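You operate a simulated robot arm through the tools that you are given. There is no shell and no other tool.

The job below is to be done with a simulated robot arm. You get a single attempt, and the scene is never put back.

TASK
Clear the red lamp and run the drum till the jellies are sugared.
Fine: knob off first, guard shut, bolt in; knob off at the end.

It is judged by the outcome, as a careful person would: the job done as asked, and still so three seconds after it is handed in. It fails if anything else is knocked over, pushed out of place, dropped, spilled or broken.

THE ROBOT
A 7-joint arm with a two-finger gripper, fixed in place. Base frame: the origin is on the floor under the middle of its stand, x ahead of it, y to its left, z up. Units: m, rad, N and s.
It reaches about 0.998 m from its shoulder. Its first joint turns from -2.897 to 2.897 rad. Payload 1.71 kg.
The TCP is the grasp point between the finger pads, 0.02 m short of the fingertips. In the tool frame z runs along the fingers and y along their closing line. The gripper opens to 0.096 m; its body begins 0.113 m behind the TCP.
Orientation is told as [roll, pitch, yaw] about the base's x, y, z axes, in that order, counted from this pose: with the fingers straight down and closing along the base's y, the tool's x points along the base's -x, its y along +y and its z along -z.

THE INTERFACE
- The arm moves only by the tool step_arm. Its argument "series" is a list of rows, each a list of 6 numbers: the shift along the base's x, y, z in m, then the turn, a rotation vector about the base's x, y, z in rad. In form: [[dx, dy, dz, wx, wy, wz], ...]. A call has 1 to 20 rows; each row shifts and turns the commanded pose from where the row before left it. "gripper" is the gripper command, from -1 (fully open) to 1 (shut), values between in proportion, set as the call begins (left out, the last holds). A row lasts 0.2 s, in which the tool goes at most 0.05 m and 0.15 rad; a call with a longer step from one row to the next is refused whole, and so is a gripper value outside its range. Where a pose cannot be reached the arm comes as near as it can. A force on the tool above 50 N (or 10 N above the force at the start of the call, whichever is more), or a blocked arm, ends the call early, and 0.2 s more pass. Each finger travels about 0.153 m/s and halts on what it meets, pressing with about 27 N; the grip force reading is that of the motor and also rises with nothing between the fingers. The clock runs only during rows and for 0.2 s after the last one: add rows that do not move to give the fingers time. It gives the time, the measured TCP pose, the force on the tool (base axes), the opening and the grip force at its end, in the units of the frame above (readings bear some noise), with the torque about the TCP (base axes, N m) and any sound that the robot's microphone picked up.
- Cameras (640 x 400 px; columns grow to the right, rows downward): "scene" is fixed at [0.2337, 0.4971, 1.5259]; the picture's right is [-0.59, -0.81, 0.00], its down [-0.68, 0.49, -0.55] and it looks along [0.45, -0.32, -0.83] (base axes); focal length 214 px, centre (320, 200). "wrist" rides on the gripper at [0.066, 0.014, -0.145] in the tool frame; the picture's right is [-0.21, 0.98, 0.00], its down [-0.88, -0.18, -0.45] and it looks along [-0.44, -0.09, 0.90] (tool axes); focal length 275 px, centre (320, 200). There is no depth. A picture from a camera that has moved, and an enlarged one, comes with that camera's place and axes in the base frame and with its lens. The place of the scene camera against the robot may be out by one fixed shift of up to 0.018 m in any direction.
- camera(camera): a new picture of that camera. The clock stands still meanwhile.
- raise_lower(by): moves the trunk up (or, below 0, down) by that many m; the arm rides with it, the base frame stays. It gives what a move gives, with no picture.
- inspect(camera, box): a new picture of the part [left, top, right, bottom] of that camera's present view, enlarged. The clock stands still meanwhile.
- sign_off(): hands the job in; it is judged then, once.

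Nothing tells you positions but the pictures and the camera data. Unless the task says otherwise, let go and move clear before handing in.

The tools are called after ">>>" by a JSON object that holds its "op" and its "data". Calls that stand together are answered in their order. step_arm: Moves the arm, as the interface text tells. Its arguments: {"type":"object","properties":{"series":{"type":"array"},"gripper":{"type":"number"}},"required":["series"]} The other tools are called the same way: raise_lower (by) moves the trunk up or down; camera (camera) takes a picture; inspect (camera, box) takes an enlarged picture of a part of a camera's view; sign_off () hands the job in.

At the start:

```text
t: 0.0
tool_pos: [0.4086, 0.141, 1.5225]
tcp_rot: [0.001, 0.004, -0.001]
contact_force: [-0.9, -0.3, 0.7]
ft_torque: [-0.01, -0.01, 0.01]
opening: 0.0961
gripper_force: 0.1
trunk travel left (down, up): [-0.325, 0.061]
```

scene: 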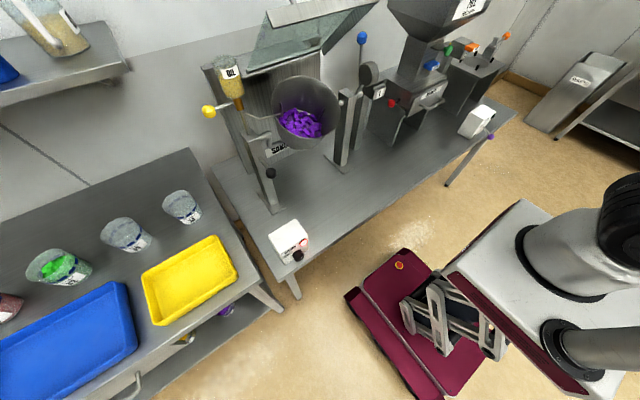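
wrist: 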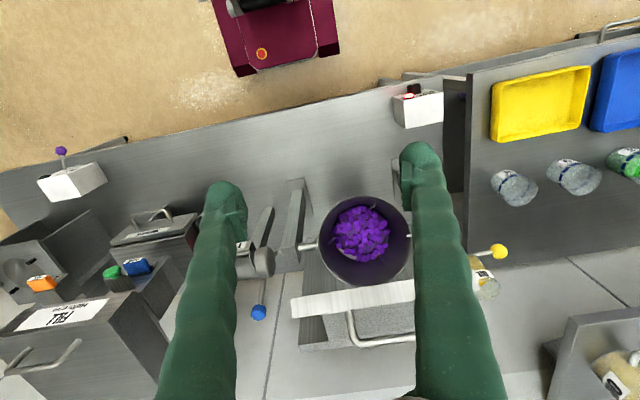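

I see a drum with purple jellies on a bench, with a raised guard above it, a control box with a red lamp and black knob at the near left bench edge, and levers around the drum. I'll look closer before moving.

>>> {"op": "inspect", "data": {"camera": "scene", "box": [180, 0, 420, 150]}}

>>> {"op": "inspect", "data": {"camera": "scene", "box": [240, 190, 340, 290]}}

>>> {"op": "inspect", "data": {"camera": "scene", "box": [190, 50, 350, 220]}}

>>> {"op": "inspect", "data": {"camera": "wrist", "box": [220, 160, 540, 400]}}

>>> {"op": "inspect", "data": {"camera": "wrist", "box": [380, 60, 480, 140]}}

```text
2.67 times, centred on (300, 75) of scene
camera zoom: at [0.2337, 0.4971, 1.5259], right [-0.59, -0.81, 0.0], down [-0.68, 0.49, -0.55], along [0.45, -0.32, -0.83], focal length 572 px, centre (373, 533)
```

zoom: 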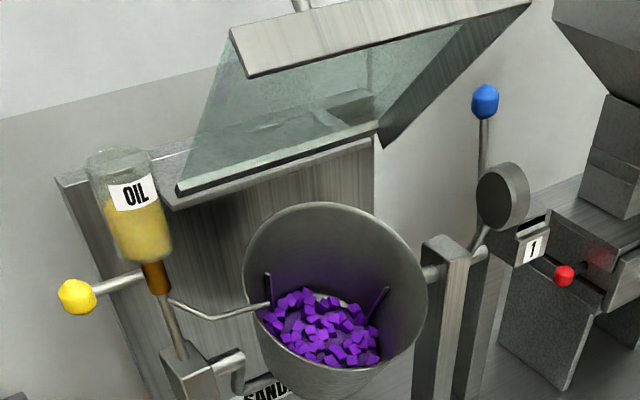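

```text
4.00 times, centred on (290, 240) of scene
camera zoom: at [0.2337, 0.4971, 1.5259], right [-0.59, -0.81, 0.0], down [-0.68, 0.49, -0.55], along [0.45, -0.32, -0.83], focal length 858 px, centre (440, 40)
```

zoom: 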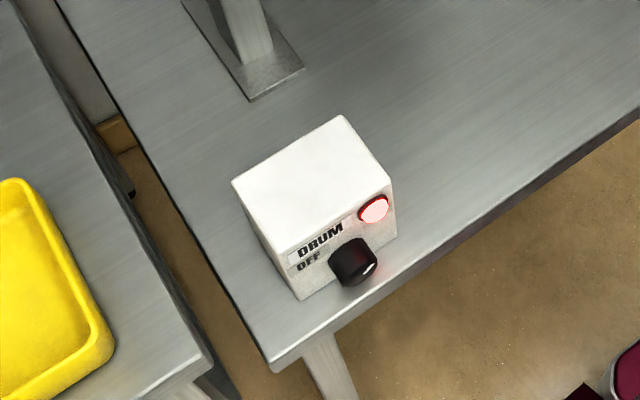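

```text
2.35 times, centred on (270, 135) of scene
camera zoom: at [0.2337, 0.4971, 1.5259], right [-0.59, -0.81, 0.0], down [-0.68, 0.49, -0.55], along [0.45, -0.32, -0.83], focal length 505 px, centre (438, 353)
```

zoom: 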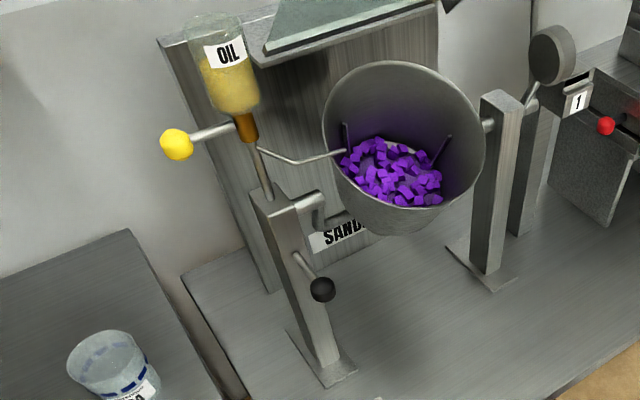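

```text
1.67 times, centred on (380, 280) of wrist
camera zoom: at [0.3429, 0.1554, 1.6675], right [0.21, 0.98, 0.0], down [0.88, -0.19, 0.44], along [0.43, -0.09, -0.9], focal length 459 px, centre (220, 67)
```

zoom: 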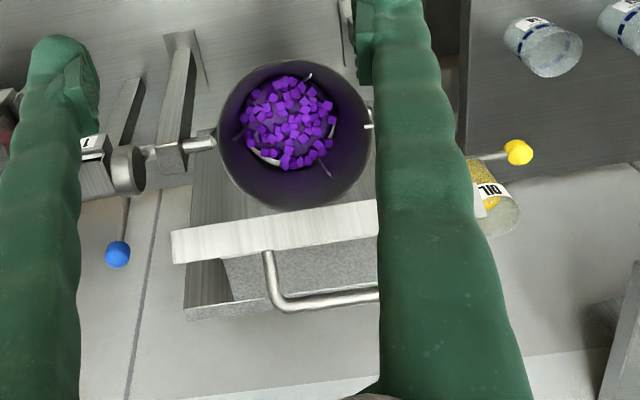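

```text
5.00 times, centred on (430, 100) of wrist
camera zoom: at [0.3429, 0.1554, 1.6675], right [0.21, 0.98, 0.0], down [0.88, -0.19, 0.44], along [0.43, -0.09, -0.9], focal length 1376 px, centre (-230, 700)
```

zoom: 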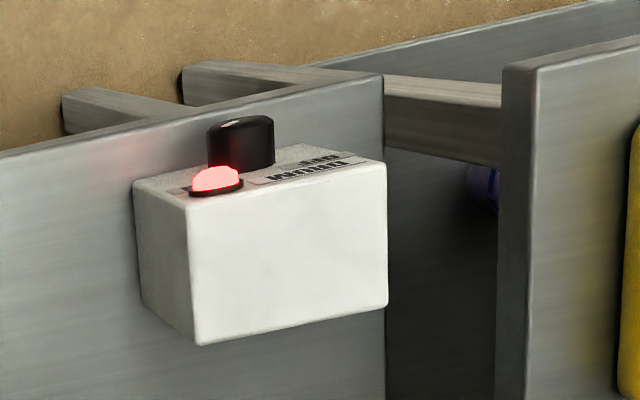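

The drum box (red lamp on, black knob not at OFF) stands at about x 0.46, y 0.39, z 0.85, and the drum is near (0.75, 0.18, 1.06) with its guard raised. I'll tilt the wrist camera forward to study the guard and the bolt.

>>> {"op": "step_arm", "data": {"series": [[-0.02, 0, 0, 0, -0.15, 0], [-0.02, 0, 0, 0, -0.15, 0], [-0.02, 0, 0, 0, -0.15, 0], [-0.02, 0, 0, 0, -0.15, 0]]}}

>>> {"op": "camera", "data": {"camera": "wrist"}}

>>> {"op": "camera", "data": {"camera": "scene"}}

```text
t: 1.0
tool_pos: [0.3019, 0.1393, 1.5253]
tcp_rot: [0.005, -0.605, -0.012]
contact_force: [1.4, -0.5, -0.5]
ft_torque: [0.02, -0.03, 0.0]
opening: 0.0958
gripper_force: 0.1
trunk travel left (down, up): [-0.325, 0.061]
```

```text
taken
camera wrist: at [0.1656, 0.1535, 1.6068], right [0.18, 0.98, 0.12], down [0.47, -0.19, 0.86], along [0.87, -0.1, -0.49], focal length 275 px, centre (320, 200)
```

wrist: 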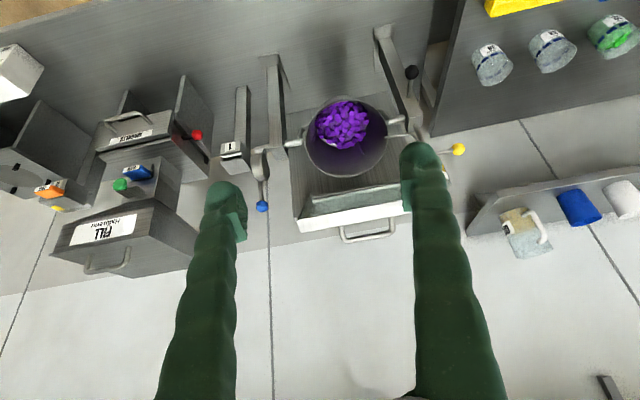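

```text
taken
```

scene: 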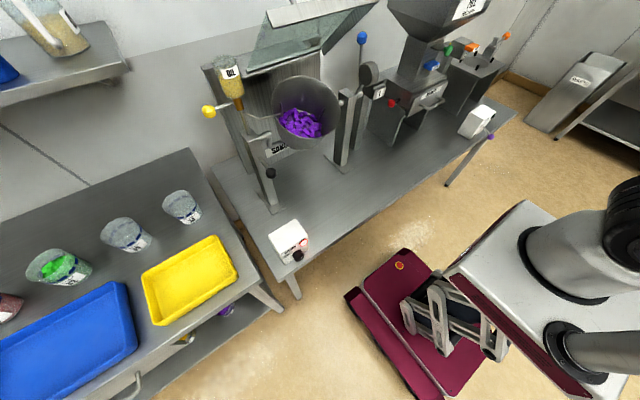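

The wrist picture is upside-down here, showing the raised guard with its handle, the blue-ball lever to the right of the drum, the black-ball on the left post and the yellow oil valve. I'll zoom in on them.

>>> {"op": "inspect", "data": {"camera": "wrist", "box": [220, 60, 480, 260]}}

>>> {"op": "inspect", "data": {"camera": "wrist", "box": [360, 20, 480, 160]}}

>>> {"op": "inspect", "data": {"camera": "wrist", "box": [210, 80, 310, 220]}}

>>> {"op": "inspect", "data": {"camera": "scene", "box": [230, 70, 310, 220]}}

>>> {"op": "inspect", "data": {"camera": "scene", "box": [320, 20, 400, 180]}}

```text
2.00 times, centred on (350, 160) of wrist
camera zoom: at [0.1656, 0.1535, 1.6068], right [0.18, 0.98, 0.12], down [0.47, -0.19, 0.86], along [0.87, -0.1, -0.49], focal length 551 px, centre (260, 280)
```

zoom: 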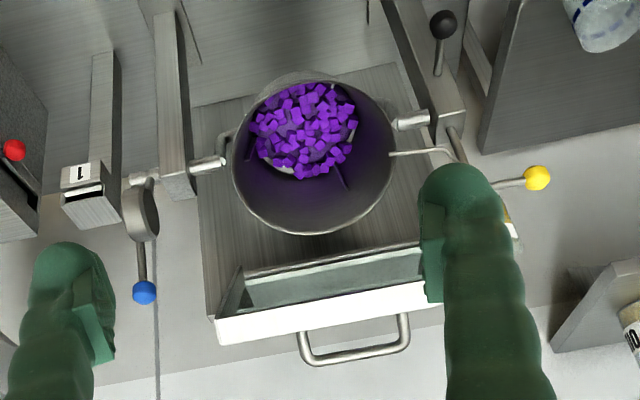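

```text
2.86 times, centred on (420, 90) of wrist
camera zoom: at [0.1656, 0.1535, 1.6068], right [0.18, 0.98, 0.12], down [0.47, -0.19, 0.86], along [0.87, -0.1, -0.49], focal length 786 px, centre (34, 514)
```

zoom: 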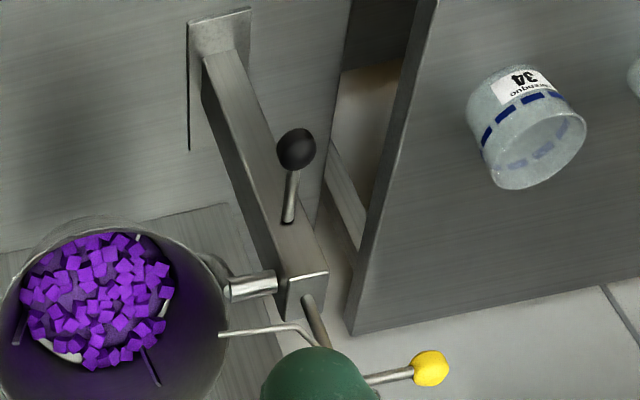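

```text
2.86 times, centred on (260, 150) of wrist
camera zoom: at [0.1656, 0.1535, 1.6068], right [0.18, 0.98, 0.12], down [0.47, -0.19, 0.86], along [0.87, -0.1, -0.49], focal length 786 px, centre (491, 343)
```

zoom: 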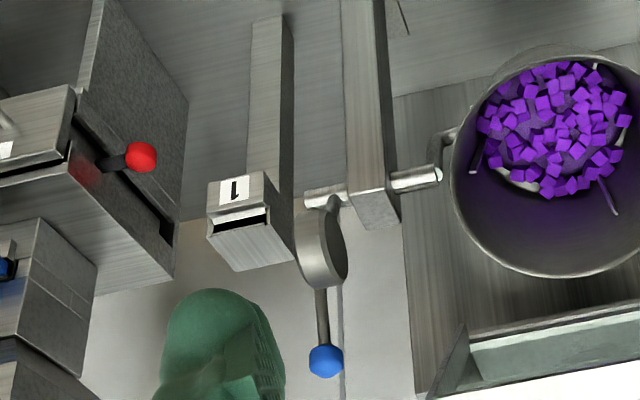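

```text
2.67 times, centred on (270, 145) of scene
camera zoom: at [0.2337, 0.4971, 1.5259], right [-0.59, -0.81, 0.0], down [-0.68, 0.49, -0.55], along [0.45, -0.32, -0.83], focal length 572 px, centre (453, 347)
```

zoom: 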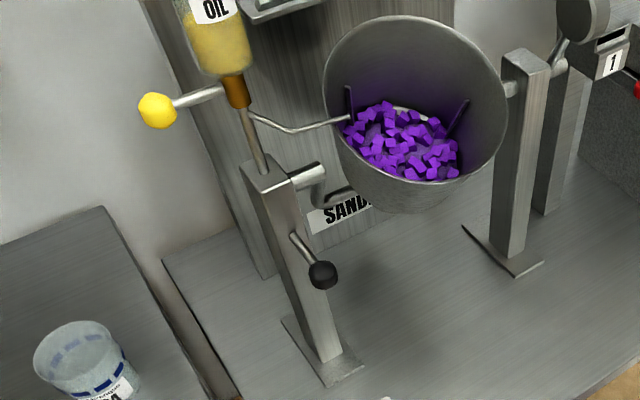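

```text
2.50 times, centred on (360, 100) of scene
camera zoom: at [0.2337, 0.4971, 1.5259], right [-0.59, -0.81, 0.0], down [-0.68, 0.49, -0.55], along [0.45, -0.32, -0.83], focal length 536 px, centre (220, 450)
```

zoom: 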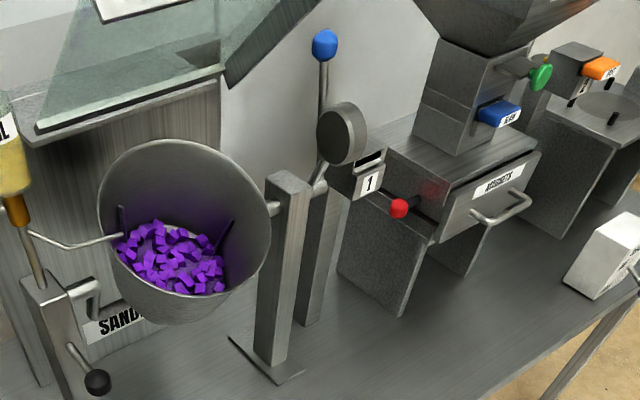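

The guard is up at about 45°: its front bar is near (0.63, y 0.05–0.3, 1.39) with the handle just above, hinged near (0.81, ·, 1.24). The black ball on the left post at (0.65, 0.37, 1.03) looks like the pulled-out bolt. Next I'll go down to view the knob from the front.

>>> {"op": "step_arm", "data": {"series": [[0, 0.0178, -0.0413, 0, 0, 0], [0, 0.0178, -0.0413, 0, 0, 0], [0, 0.0178, -0.0413, 0, 0, 0], [0, 0.0178, -0.0413, 0, 0, 0], [0, 0.0178, -0.0413, 0, 0, 0], [0, 0.0178, -0.0413, 0, 0, 0], [0, 0.0178, -0.0413, 0, 0, 0], [0, 0.0178, -0.0413, 0, 0, 0], [0, 0.0178, -0.0413, 0, 0, 0], [0, 0.0178, -0.0413, 0, 0, 0], [0, 0.0178, -0.0413, 0, 0, 0], [0, 0.0178, -0.0413, 0, 0, 0], [0, 0.0178, -0.0413, 0, 0, 0], [0, 0.0178, -0.0413, 0, 0, 0], [0, 0, 0, 0, 0, 0]]}}

>>> {"op": "camera", "data": {"camera": "wrist"}}

>>> {"op": "camera", "data": {"camera": "scene"}}

```text
t: 1.9
tool_pos: [0.3364, 0.15, 1.4014]
tcp_rot: [0.082, -0.604, -0.19]
contact_force: [1.3, 0.6, -0.1]
ft_torque: [-0.01, 0.07, -0.03]
opening: 0.096
gripper_force: 0.0
trunk travel left (down, up): [-0.325, 0.061]
stopped in row 4: the arm was blocked; the commanded pose is now the measured one
```

```text
taken
camera wrist: at [0.2022, 0.1768, 1.4837], right [0.31, 0.93, 0.18], down [0.43, -0.31, 0.85], along [0.85, -0.18, -0.49], focal length 275 px, centre (320, 200)
```

wrist: 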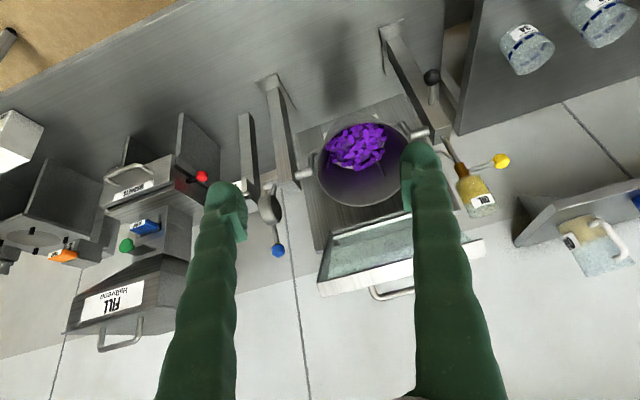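

```text
taken
```

scene: 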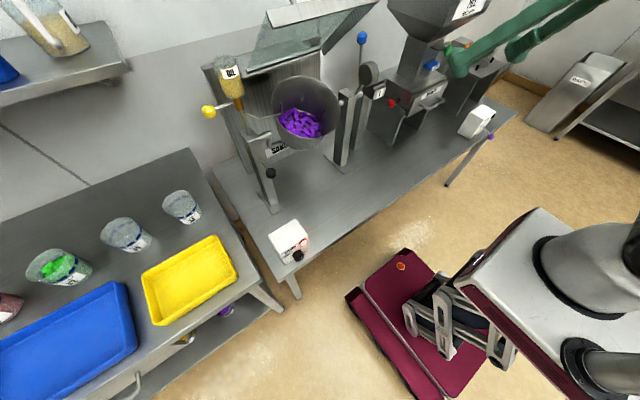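

The arm folded too near its base and stopped without touching anything. Before re-planning, I'll zoom hard on the knob and bolt from the fixed camera.

>>> {"op": "inspect", "data": {"camera": "scene", "box": [270, 225, 320, 275]}}

>>> {"op": "inspect", "data": {"camera": "wrist", "box": [300, 180, 500, 310]}}

>>> {"op": "inspect", "data": {"camera": "scene", "box": [460, 95, 510, 145]}}

```text
8.00 times, centred on (295, 250) of scene
camera zoom: at [0.2337, 0.4971, 1.5259], right [-0.59, -0.81, 0.0], down [-0.68, 0.49, -0.55], along [0.45, -0.32, -0.83], focal length 1716 px, centre (520, -200)
```

zoom: 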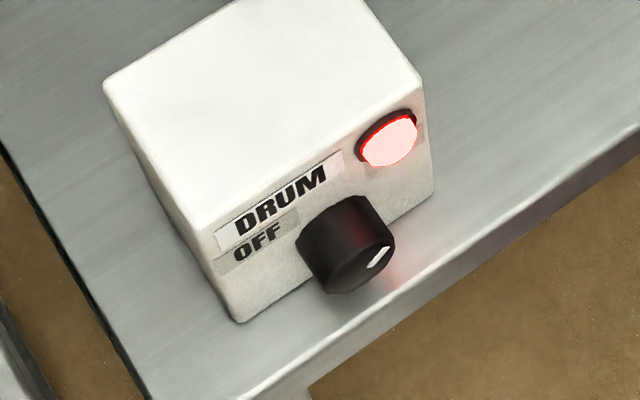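

```text
3.08 times, centred on (400, 245) of wrist
camera zoom: at [0.2022, 0.1768, 1.4837], right [0.31, 0.93, 0.18], down [0.43, -0.31, 0.85], along [0.85, -0.18, -0.49], focal length 847 px, centre (74, 62)
```

zoom: 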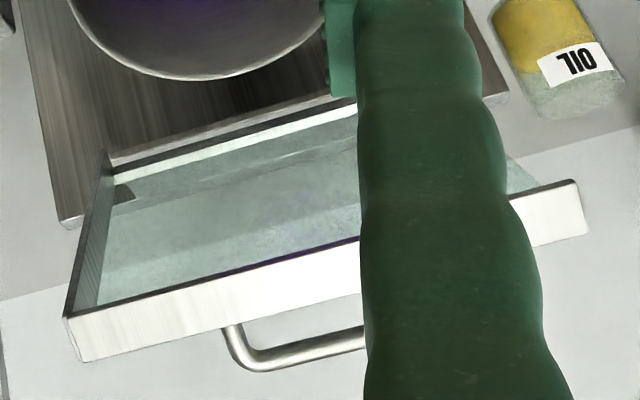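

```text
8.00 times, centred on (485, 120) of scene
camera zoom: at [0.2337, 0.4971, 1.5259], right [-0.59, -0.81, 0.0], down [-0.68, 0.49, -0.55], along [0.45, -0.32, -0.83], focal length 1716 px, centre (-1000, 840)
```

zoom: 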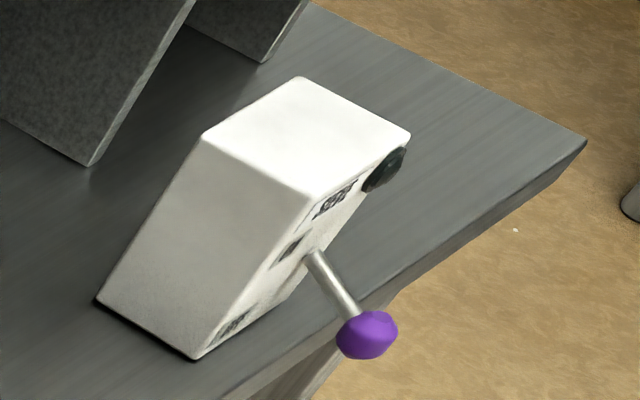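

The knob's white pointer faces right (about 2–3 o'clock from the front), while OFF is at upper left, so it needs a big turn. I'll look at the robot itself to understand its posture.

>>> {"op": "inspect", "data": {"camera": "scene", "box": [380, 160, 640, 400]}}

>>> {"op": "step_arm", "data": {"series": [[0.03, 0, 0.01, -0.08, 0, 0.1], [0.03, 0, 0.01, 0, 0, 0.09], [0.0, 0, 0, 0, 0, 0]]}}

```text
1.67 times, centred on (510, 280) of scene
camera zoom: at [0.2337, 0.4971, 1.5259], right [-0.59, -0.81, 0.0], down [-0.68, 0.49, -0.55], along [0.45, -0.32, -0.83], focal length 358 px, centre (3, 67)
```

zoom: 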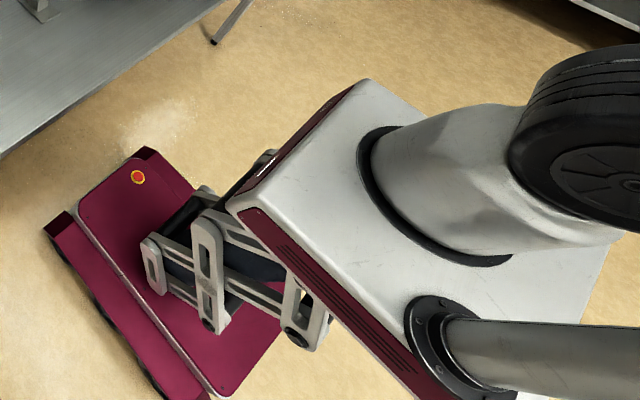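

```text
t: 2.7
tool_pos: [0.4098, 0.151, 1.417]
tcp_rot: [-0.014, -0.603, 0.057]
contact_force: [-0.6, 0.4, 0.2]
ft_torque: [0.01, -0.14, -0.01]
opening: 0.0958
gripper_force: 0.2
trunk travel left (down, up): [-0.325, 0.061]
```

I'll lower the trunk for better reach to the low knob; the tool is clear in front of the bench, so nothing is below it.

>>> {"op": "raise_lower", "data": {"by": -0.25}}

>>> {"op": "camera", "data": {"camera": "scene"}}

>>> {"op": "camera", "data": {"camera": "wrist"}}

```text
t: 5.3
tool_pos: [0.4021, 0.1492, 1.1698]
tcp_rot: [-0.016, -0.607, 0.054]
contact_force: [-0.9, -0.5, 0.0]
ft_torque: [0.0, -0.04, 0.02]
opening: 0.0956
gripper_force: 0.0
trunk travel left (down, up): [-0.075, 0.311]
```

```text
taken
```

scene: 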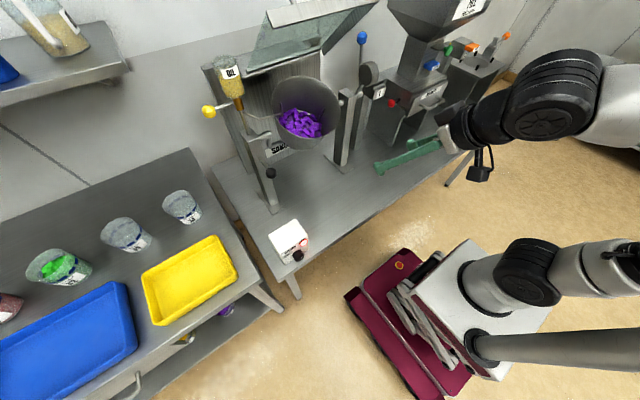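

```text
taken
camera wrist: at [0.2649, 0.1573, 1.2507], right [0.12, 0.99, 0.1], down [0.47, -0.15, 0.87], along [0.87, -0.06, -0.49], focal length 275 px, centre (320, 200)
```

wrist: 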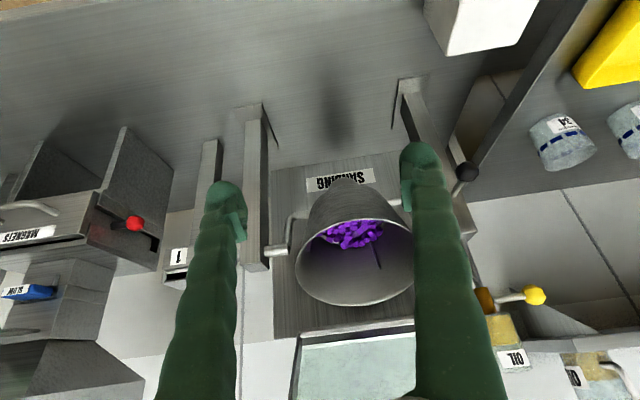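

I see the arm's elbow out to the right; all is clear. I'll now move the wrist camera in front of the drum box to view the knob.

>>> {"op": "step_arm", "data": {"series": [[-0.005, 0.03, -0.024, 0.002, 0, -0.007], [-0.005, 0.03, -0.024, 0.002, 0, -0.007], [-0.005, 0.03, -0.024, 0.002, 0, -0.007], [-0.005, 0.03, -0.024, 0.002, 0, -0.007], [-0.005, 0.03, -0.024, 0.002, 0, -0.007], [-0.005, 0.03, -0.024, 0.002, 0, -0.007], [-0.005, 0.03, -0.024, 0.002, 0, -0.007], [-0.005, 0.03, -0.024, 0.002, 0, -0.007], [0, 0, 0, 0, 0, 0]]}}

>>> {"op": "camera", "data": {"camera": "wrist"}}

>>> {"op": "camera", "data": {"camera": "scene"}}

```text
t: 7.3
tool_pos: [0.3621, 0.3908, 0.978]
tcp_rot: [0.003, -0.609, -0.011]
contact_force: [-0.2, -0.4, -0.5]
ft_torque: [-0.01, -0.01, 0.01]
opening: 0.0958
gripper_force: 0.1
trunk travel left (down, up): [-0.075, 0.311]
```

```text
taken
camera wrist: at [0.2257, 0.4049, 1.0591], right [0.18, 0.98, 0.12], down [0.46, -0.19, 0.87], along [0.87, -0.1, -0.49], focal length 275 px, centre (320, 200)
```

wrist: 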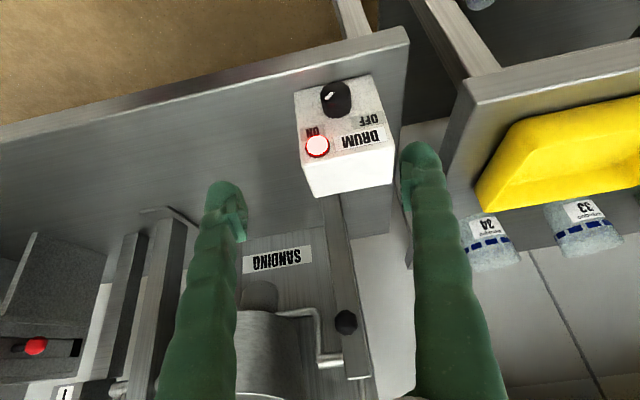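

```text
taken
```

scene: 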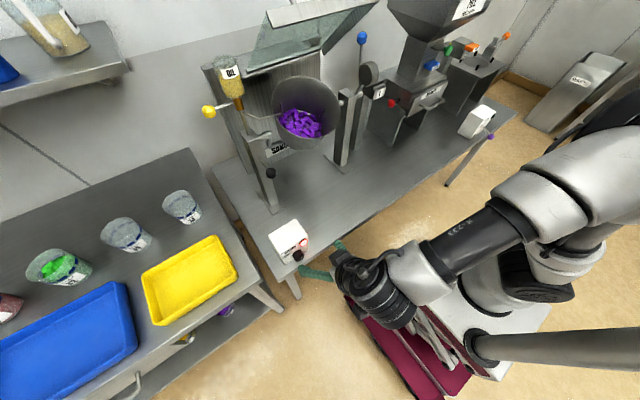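

>>> {"op": "inspect", "data": {"camera": "wrist", "box": [280, 60, 410, 200]}}

>>> {"op": "inspect", "data": {"camera": "wrist", "box": [230, 200, 410, 400]}}

```text
2.86 times, centred on (345, 130) of wrist
camera zoom: at [0.2257, 0.4049, 1.0591], right [0.18, 0.98, 0.12], down [0.46, -0.19, 0.87], along [0.87, -0.1, -0.49], focal length 786 px, centre (249, 400)
```

zoom: 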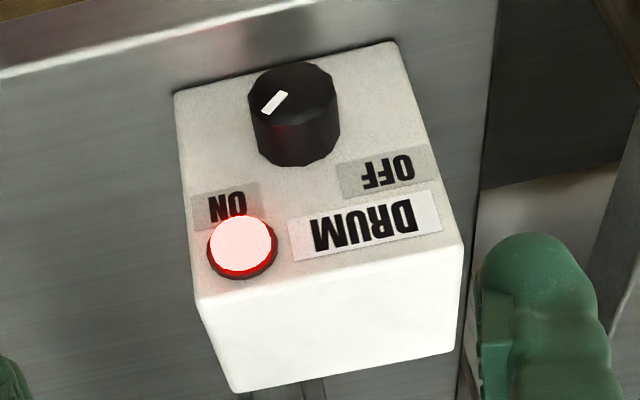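

```text
2.00 times, centred on (320, 300) of wrist
camera zoom: at [0.2257, 0.4049, 1.0591], right [0.18, 0.98, 0.12], down [0.46, -0.19, 0.87], along [0.87, -0.1, -0.49], focal length 551 px, centre (320, 0)
```

zoom: 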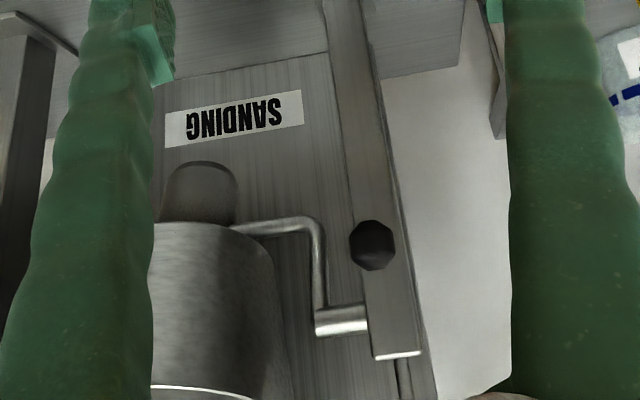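

The labels are clear now: the pointer is at ON (upper right), OFF is upper left, so the knob must turn about 90° anticlockwise as seen from the front. The box face is at x≈0.476, knob axis near (y 0.414, z 0.79), bench top z≈0.747. I'll try pitching the fingers toward horizontal in free space for a straight-on grip.

>>> {"op": "step_arm", "data": {"series": [[-0.005, 0.004, -0.005, 0, -0.12, 0], [-0.005, 0.004, -0.005, 0, -0.12, 0], [-0.005, 0.004, -0.005, 0, -0.12, 0], [0, 0.004, -0.005, 0, -0.12, 0], [0, 0.004, -0.005, 0, -0.12, 0], [0, 0.004, -0.005, 0, -0.12, 0], [0, 0, -0.005, 0, -0.12, 0], [0, 0, -0.005, 0, -0.12, 0], [0, 0, 0, 0, 0, 0]]}}

>>> {"op": "camera", "data": {"camera": "wrist"}}

>>> {"op": "camera", "data": {"camera": "scene"}}

```text
t: 9.3
tool_pos: [0.3467, 0.4142, 0.9379]
tcp_rot: [1.59, -1.564, -1.591]
contact_force: [-0.1, 0.0, -0.3]
ft_torque: [0.0, -0.03, 0.0]
opening: 0.0961
gripper_force: 0.0
trunk travel left (down, up): [-0.075, 0.311]
```

```text
taken
camera wrist: at [0.2019, 0.428, 0.8726], right [0.0, 0.98, 0.21], down [-0.45, -0.19, 0.88], along [0.9, -0.1, 0.43], focal length 275 px, centre (320, 200)
```

wrist: 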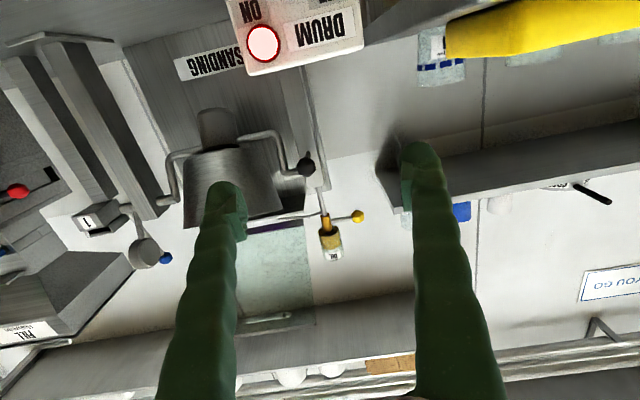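

```text
taken
```

scene: 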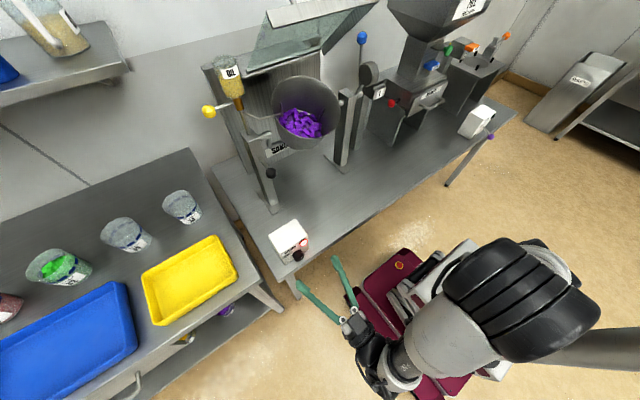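

Horizontal pointing works well. I'll lower to knob height, still about 10 cm short of the knob, and partly close the fingers, then look from the front.

>>> {"op": "step_arm", "data": {"series": [[0, 0, -0.035, 0, 0, 0], [0, 0, -0.035, 0, 0, 0], [0, 0, -0.035, 0, 0, 0], [0, 0, -0.035, 0, 0, 0], [0, 0, 0, 0, 0, 0]], "gripper": -0.2}}

>>> {"op": "camera", "data": {"camera": "wrist"}}

>>> {"op": "camera", "data": {"camera": "scene"}}

```text
t: 10.5
tool_pos: [0.347, 0.4139, 0.7971]
tcp_rot: [1.342, -1.562, -1.347]
contact_force: [-0.5, 0.6, 0.6]
ft_torque: [0.01, 0.03, -0.01]
opening: 0.0577
gripper_force: 0.1
trunk travel left (down, up): [-0.075, 0.311]
```

```text
taken
camera wrist: at [0.2018, 0.429, 0.7319], right [0.0, 0.98, 0.21], down [-0.44, -0.19, 0.88], along [0.9, -0.1, 0.43], focal length 275 px, centre (320, 200)
```

wrist: 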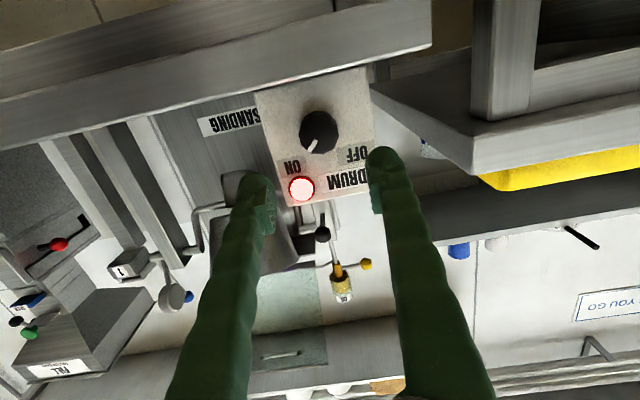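

```text
taken
```

scene: 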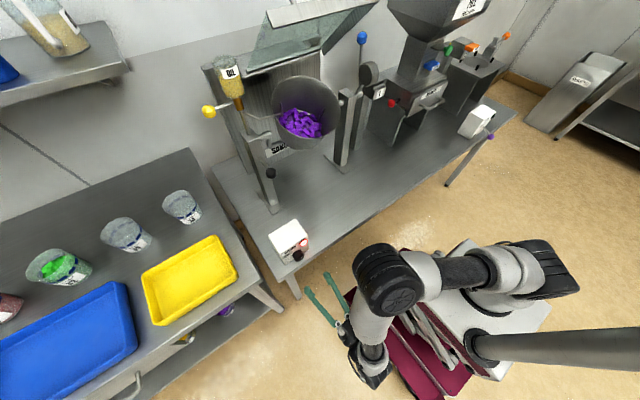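

>>> {"op": "inspect", "data": {"camera": "wrist", "box": [250, 60, 400, 220]}}

```text
2.50 times, centred on (325, 140) of wrist
camera zoom: at [0.2018, 0.429, 0.7319], right [0.0, 0.98, 0.21], down [-0.44, -0.19, 0.88], along [0.9, -0.1, 0.43], focal length 688 px, centre (308, 350)
```

zoom: 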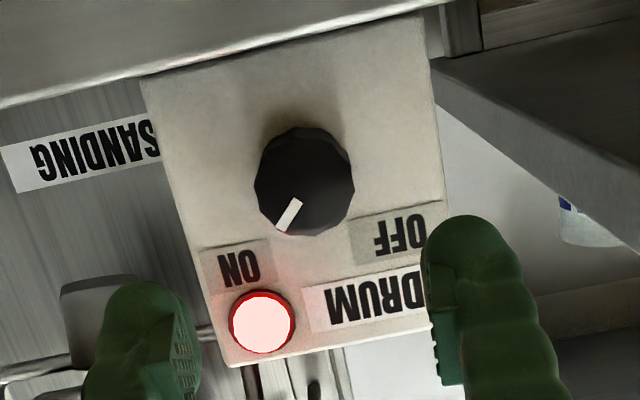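

The knob axis triangulates to about y 0.414, z 0.787 with its front at x≈0.46 (diameter ≈37 mm). I'll look at the finger pads to judge how much overlap I need.

>>> {"op": "inspect", "data": {"camera": "wrist", "box": [220, 150, 440, 290]}}

>>> {"op": "inspect", "data": {"camera": "scene", "box": [260, 220, 400, 330]}}

```text
2.86 times, centred on (330, 220) of wrist
camera zoom: at [0.2018, 0.429, 0.7319], right [0.0, 0.98, 0.21], down [-0.44, -0.19, 0.88], along [0.9, -0.1, 0.43], focal length 786 px, centre (291, 143)
```

zoom: 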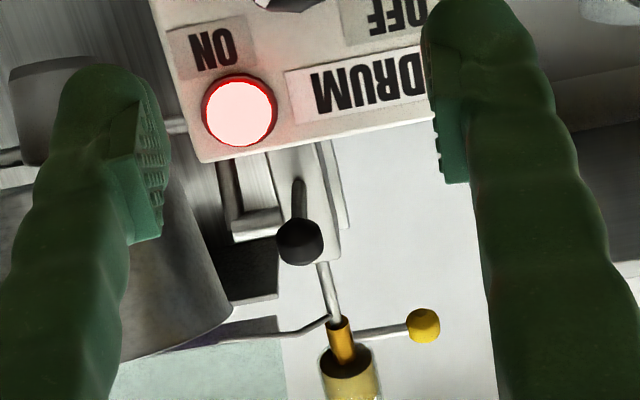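

```text
3.64 times, centred on (330, 275) of scene
camera zoom: at [0.2337, 0.4971, 1.5259], right [-0.59, -0.81, 0.0], down [-0.68, 0.49, -0.55], along [0.45, -0.32, -0.83], focal length 780 px, centre (284, -73)
```

zoom: 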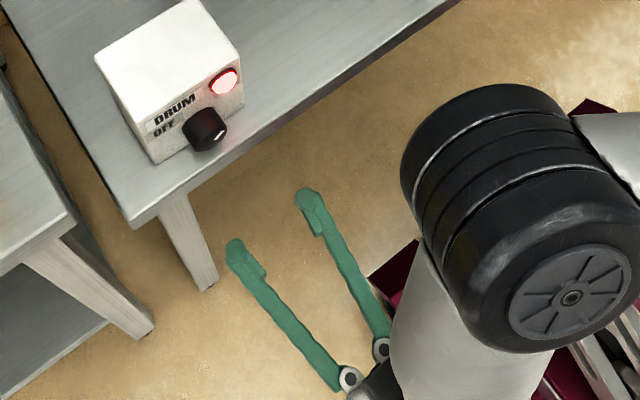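

Pads reach close to the fingertips. I'll pre-roll the gripper by about +0.5 rad about x, set the opening to about 5 cm, align with the knob axis and stop just short of it.

>>> {"op": "step_arm", "data": {"series": [[0.018, 0, -0.003, 0.125, 0, 0], [0.018, 0, -0.003, 0.125, 0, 0], [0.018, 0, -0.003, 0.125, 0, 0], [0.018, 0, -0.002, 0.125, 0, 0], [0, 0, 0, 0, 0, 0]], "gripper": -0.05}}

>>> {"op": "camera", "data": {"camera": "wrist"}}

>>> {"op": "inspect", "data": {"camera": "scene", "box": [250, 210, 350, 310]}}

```text
t: 11.4
tool_pos: [0.4236, 0.4693, 0.8029]
tcp_rot: [1.519, -1.182, -1.505]
contact_force: [0.2, 1.0, 0.1]
ft_torque: [0.01, -0.04, -0.02]
opening: 0.0504
gripper_force: 0.0
out of reach, approached as far as the arm can: row 1, 2, 3, 4
trunk travel left (down, up): [-0.075, 0.311]
stopped in row 4: the force on the tool passed its limit at 66 N (the readings are from after the stop); the commanded pose is now the measured one
```

```text
taken
camera wrist: at [0.2765, 0.5029, 0.7489], right [-0.01, 0.83, 0.56], down [-0.42, -0.51, 0.75], along [0.91, -0.23, 0.35], focal length 275 px, centre (320, 200)
```

wrist: 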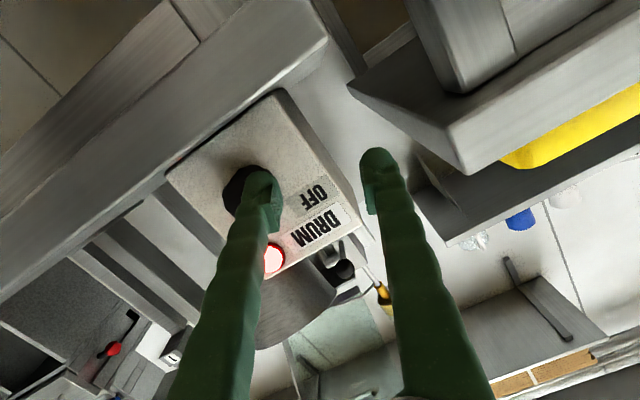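

```text
4.00 times, centred on (300, 260) of scene
camera zoom: at [0.2337, 0.4971, 1.5259], right [-0.59, -0.81, 0.0], down [-0.68, 0.49, -0.55], along [0.45, -0.32, -0.83], focal length 858 px, centre (400, -40)
```

zoom: 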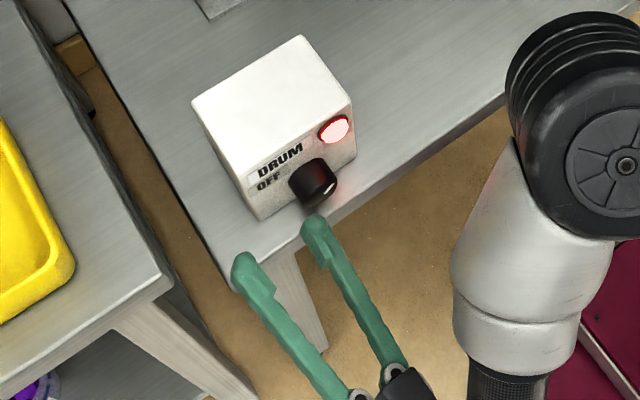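

The arm could not roll that way (it drifted left and a fingertip lightly met the knob's front); the box has not moved. I'll back straight off and return to zero roll.

>>> {"op": "step_arm", "data": {"series": [[-0.025, 0, 0, 0, 0, 0], [-0.025, 0, 0, 0, 0, 0], [-0.01, -0.014, -0.001, -0.1, 0, 0], [-0.01, -0.014, -0.001, -0.1, 0, 0], [0, -0.014, -0.001, -0.1, 0, 0], [0, -0.013, -0.002, -0.087, 0, 0], [0, 0, 0, 0, 0, 0]]}}

>>> {"op": "camera", "data": {"camera": "wrist"}}

>>> {"op": "camera", "data": {"camera": "scene"}}

```text
t: 13.0
tool_pos: [0.4069, 0.4106, 0.8053]
tcp_rot: [2.917, -1.568, -2.911]
contact_force: [0.0, 0.6, 0.6]
ft_torque: [0.03, 0.0, -0.02]
opening: 0.0504
gripper_force: 0.1
out of reach, approached as far as the arm can: row 1, 2, 3
trunk travel left (down, up): [-0.075, 0.311]
```

```text
taken
camera wrist: at [0.2612, 0.4232, 0.7387], right [-0.01, 0.98, 0.21], down [-0.45, -0.19, 0.87], along [0.89, -0.09, 0.44], focal length 275 px, centre (320, 200)
```

wrist: 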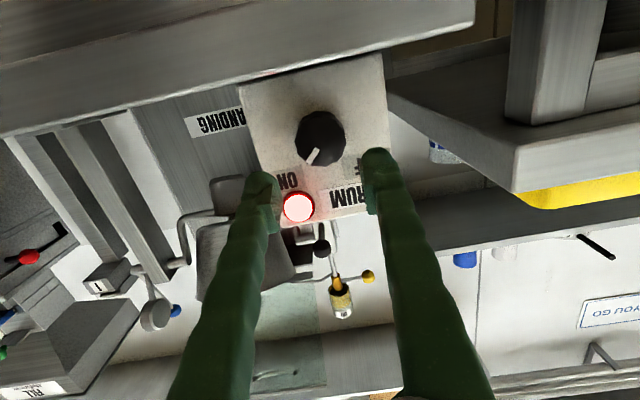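

```text
taken
```

scene: 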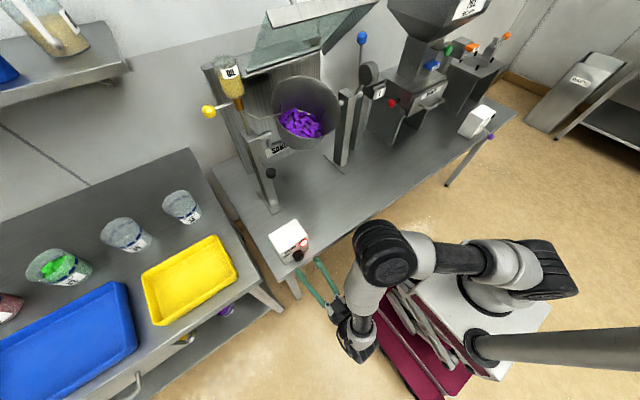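

Back at zero roll, clear of the knob. I'll test rolling the other way in free space.

>>> {"op": "step_arm", "data": {"series": [[-0.01, 0.002, -0.006, -0.15, 0, 0], [-0.01, 0.002, -0.006, -0.15, 0, 0], [0, 0, -0.006, -0.15, 0, 0], [0, 0, 0, -0.15, 0, 0], [0, 0, 0, -0.15, 0, 0], [0, 0, 0, 0, 0, 0]]}}

>>> {"op": "camera", "data": {"camera": "wrist"}}

>>> {"op": "camera", "data": {"camera": "scene"}}

```text
t: 14.4
tool_pos: [0.3874, 0.4152, 0.7877]
tcp_rot: [-1.567, -0.821, 1.575]
contact_force: [0.4, -0.1, 0.5]
ft_torque: [0.03, 0.0, 0.02]
opening: 0.0504
gripper_force: 0.1
trunk travel left (down, up): [-0.075, 0.311]
```

```text
taken
camera wrist: at [0.2419, 0.3786, 0.7295], right [-0.01, 0.86, -0.52], down [-0.45, 0.46, 0.77], along [0.89, 0.24, 0.38], focal length 275 px, centre (320, 200)
```

wrist: 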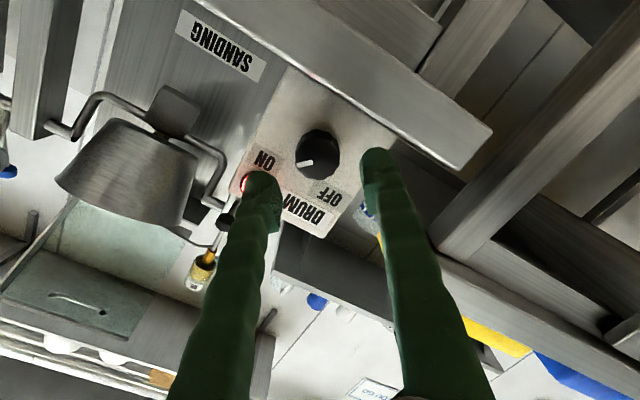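

```text
taken
```

scene: 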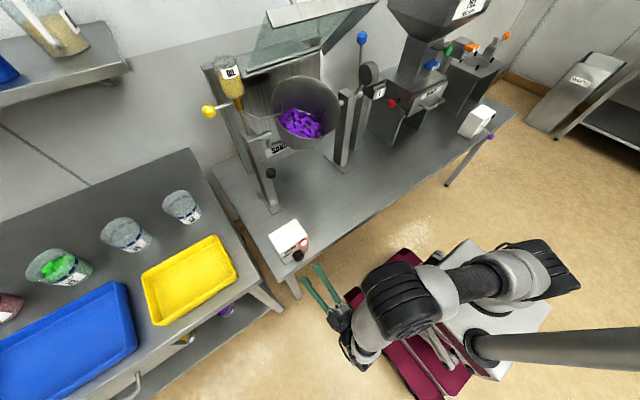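

Rolling negative works fine. I'll zoom in here for another fix on the knob axis before returning to zero roll.

>>> {"op": "inspect", "data": {"camera": "wrist", "box": [270, 110, 370, 200]}}

>>> {"op": "step_arm", "data": {"series": [[0, 0, 0, 0.15, 0, 0], [0, 0, 0, 0.15, 0, 0], [0, 0, 0, 0.15, 0, 0], [0, 0, 0, 0.15, 0, 0], [0, 0, 0, 0.1, 0, 0], [0, 0, 0, 0, 0, 0]]}}

>>> {"op": "inspect", "data": {"camera": "wrist", "box": [240, 60, 400, 220]}}

```text
4.44 times, centred on (320, 155) of wrist
camera zoom: at [0.2419, 0.3786, 0.7295], right [-0.01, 0.86, -0.52], down [-0.45, 0.46, 0.77], along [0.89, 0.24, 0.38], focal length 1224 px, centre (320, 400)
```

zoom: 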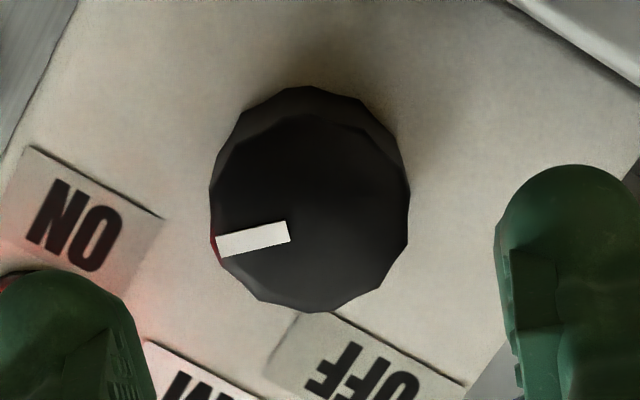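

```text
t: 15.8
tool_pos: [0.3867, 0.4142, 0.7873]
tcp_rot: [-1.637, -1.524, 1.644]
contact_force: [-0.9, -0.3, 1.4]
ft_torque: [0.0, 0.02, 0.0]
opening: 0.0505
gripper_force: 0.1
trunk travel left (down, up): [-0.075, 0.311]
```

```text
2.50 times, centred on (320, 140) of wrist
camera zoom: at [0.2416, 0.424, 0.72], right [-0.01, 0.99, 0.16], down [-0.45, -0.15, 0.88], along [0.89, -0.07, 0.44], focal length 688 px, centre (320, 350)
```

zoom: 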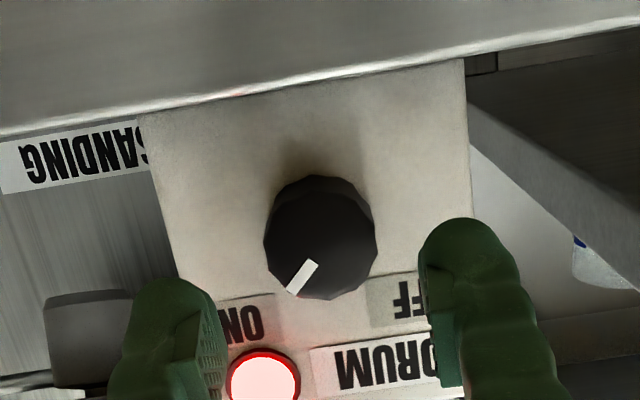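

Aligned with the knob axis within a couple of mm (TCP y 0.414, z 0.787). I'll advance in two small stages to straddle the knob.

>>> {"op": "step_arm", "data": {"series": [[0.014, 0, 0, 0.0, 0, 0], [0.014, 0, 0, 0, 0, 0], [0.014, 0, 0, 0, 0, 0], [0, 0, 0, 0, 0, 0]]}}

>>> {"op": "camera", "data": {"camera": "wrist"}}

>>> {"op": "inspect", "data": {"camera": "scene", "box": [260, 220, 340, 290]}}

```text
t: 16.8
tool_pos: [0.4293, 0.4135, 0.7865]
tcp_rot: [-1.627, -1.526, 1.634]
contact_force: [0.5, -0.5, -0.9]
ft_torque: [-0.02, 0.02, -0.01]
opening: 0.0506
gripper_force: 0.1
trunk travel left (down, up): [-0.075, 0.311]
```

```text
taken
camera wrist: at [0.2836, 0.4232, 0.72], right [-0.01, 0.99, 0.16], down [-0.45, -0.15, 0.88], along [0.9, -0.06, 0.44], focal length 275 px, centre (320, 200)
```

wrist: 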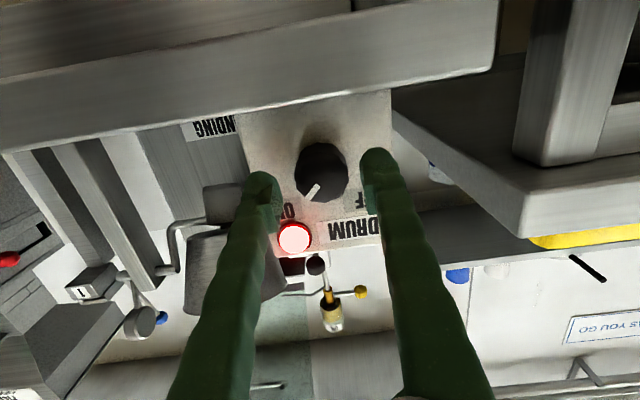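

```text
5.71 times, centred on (300, 255) of scene
camera zoom: at [0.2337, 0.4971, 1.5259], right [-0.59, -0.81, 0.0], down [-0.68, 0.49, -0.55], along [0.45, -0.32, -0.83], focal length 1226 px, centre (434, -114)
```

zoom: 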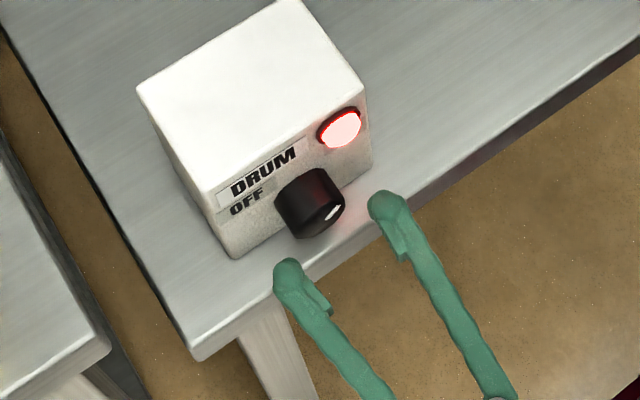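

The fingers are on either side just short of the knob. Advancing the last 2 cm.

>>> {"op": "step_arm", "data": {"series": [[0.008, 0.0005, 0.0005, 0, 0, 0], [0.008, 0, 0.0005, 0, 0, 0], [0.006, 0, 0, 0, 0, 0], [0, 0, 0, 0, 0, 0]]}}

>>> {"op": "inspect", "data": {"camera": "wrist", "box": [240, 100, 420, 260]}}

>>> {"op": "inspect", "data": {"camera": "scene", "box": [260, 220, 340, 290]}}

```text
t: 17.8
tool_pos: [0.4498, 0.4151, 0.7883]
tcp_rot: [-1.629, -1.522, 1.639]
contact_force: [-1.2, 0.1, 0.4]
ft_torque: [0.0, -0.01, 0.02]
opening: 0.0506
gripper_force: 0.1
trunk travel left (down, up): [-0.075, 0.311]
```

```text
2.50 times, centred on (330, 180) of wrist
camera zoom: at [0.3056, 0.4239, 0.721], right [-0.01, 0.99, 0.16], down [-0.45, -0.15, 0.88], along [0.89, -0.06, 0.44], focal length 688 px, centre (295, 250)
```

zoom: 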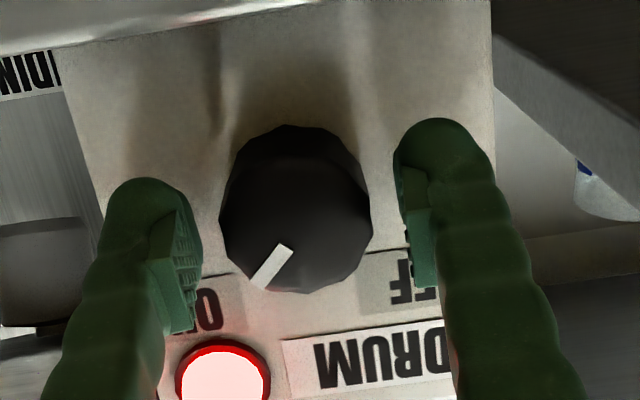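

```text
5.71 times, centred on (300, 255) of scene
camera zoom: at [0.2337, 0.4971, 1.5259], right [-0.59, -0.81, 0.0], down [-0.68, 0.49, -0.55], along [0.45, -0.32, -0.83], focal length 1226 px, centre (434, -114)
```

zoom: 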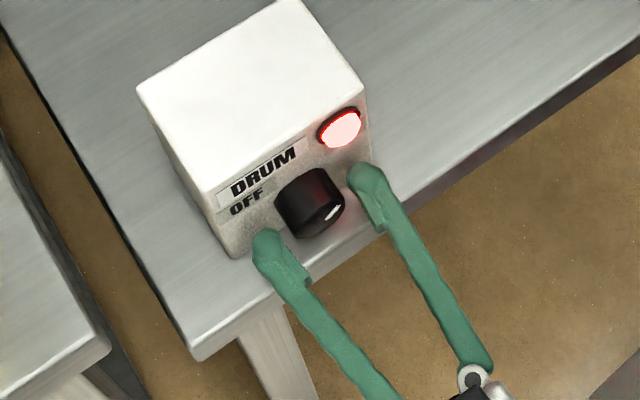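

Still no contact. I'll creep 3 mm further and then close on the knob.

>>> {"op": "step_arm", "data": {"series": [[0.003, 0, 0, 0, 0, 0], [0, 0, 0, 0, 0, 0]]}}

>>> {"op": "step_arm", "data": {"series": [[0, 0, 0, 0, 0, 0], [0, 0, 0, 0, 0, 0], [0, 0, 0, 0, 0, 0]], "gripper": 0.5}}

>>> {"op": "inspect", "data": {"camera": "wrist", "box": [240, 100, 420, 260]}}

>>> {"op": "inspect", "data": {"camera": "scene", "box": [260, 220, 340, 290]}}

```text
t: 18.4
tool_pos: [0.4527, 0.4144, 0.7876]
tcp_rot: [-1.636, -1.521, 1.643]
contact_force: [1.1, -0.9, 0.4]
ft_torque: [0.03, 0.01, -0.01]
opening: 0.0505
gripper_force: 0.1
trunk travel left (down, up): [-0.075, 0.311]
```

```text
t: 19.2
tool_pos: [0.454, 0.4137, 0.788]
tcp_rot: [-1.634, -1.522, 1.64]
contact_force: [-0.6, -1.8, 0.1]
ft_torque: [-0.09, -0.01, -0.07]
opening: 0.0367
gripper_force: 34.9
trunk travel left (down, up): [-0.075, 0.311]
```

```text
2.50 times, centred on (330, 180) of wrist
camera zoom: at [0.3086, 0.4239, 0.7209], right [-0.01, 0.99, 0.16], down [-0.45, -0.15, 0.88], along [0.89, -0.06, 0.44], focal length 688 px, centre (295, 250)
```

zoom: 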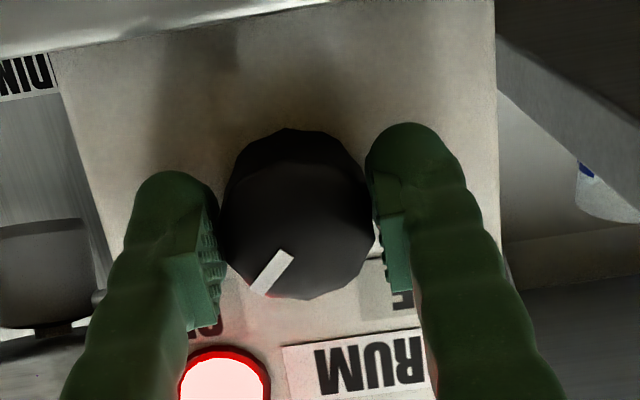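

```text
5.71 times, centred on (300, 255) of scene
camera zoom: at [0.2337, 0.4971, 1.5259], right [-0.59, -0.81, 0.0], down [-0.68, 0.49, -0.55], along [0.45, -0.32, -0.83], focal length 1226 px, centre (434, -114)
```

zoom: 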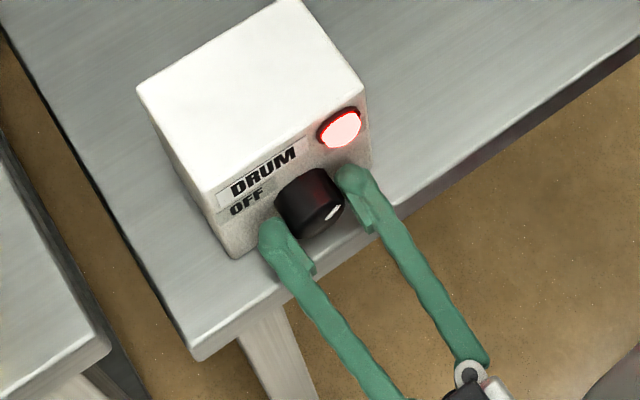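

Gripped at 36.7 mm. Now I turn it anticlockwise in small steps and check.

>>> {"op": "step_arm", "data": {"series": [[0, 0, 0, -0.1, 0, 0], [0, 0, 0, -0.1, 0, 0], [0, 0, 0, -0.1, 0, 0], [0, 0, 0, -0.1, 0, 0], [0, 0, 0, -0.1, 0, 0], [0, 0, 0, -0.1, 0, 0], [0, 0, 0, 0, 0, 0]]}}

>>> {"op": "inspect", "data": {"camera": "wrist", "box": [240, 100, 420, 260]}}

>>> {"op": "inspect", "data": {"camera": "scene", "box": [260, 220, 340, 290]}}

```text
t: 20.8
tool_pos: [0.4536, 0.4123, 0.7884]
tcp_rot: [-1.57, -0.921, 1.575]
contact_force: [-1.0, -15.4, 3.1]
ft_torque: [0.02, -0.03, -0.28]
opening: 0.0365
gripper_force: 34.4
trunk travel left (down, up): [-0.075, 0.311]
```

```text
2.50 times, centred on (330, 180) of wrist
camera zoom: at [0.3086, 0.3836, 0.7275], right [-0.01, 0.9, -0.43], down [-0.45, 0.38, 0.81], along [0.89, 0.2, 0.4], focal length 688 px, centre (295, 250)
```

zoom: 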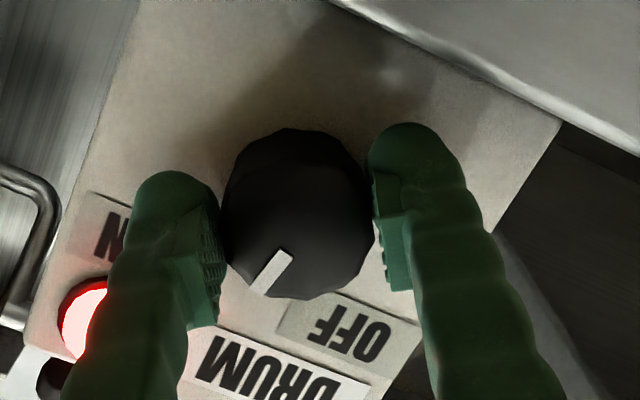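

```text
5.71 times, centred on (300, 255) of scene
camera zoom: at [0.2337, 0.4971, 1.5259], right [-0.59, -0.81, 0.0], down [-0.68, 0.49, -0.55], along [0.45, -0.32, -0.83], focal length 1226 px, centre (434, -114)
```

zoom: 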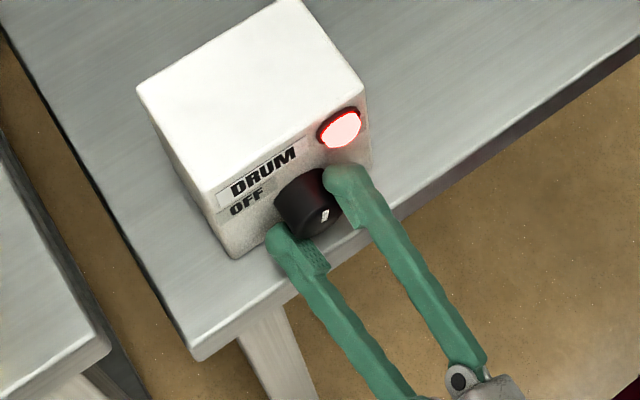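

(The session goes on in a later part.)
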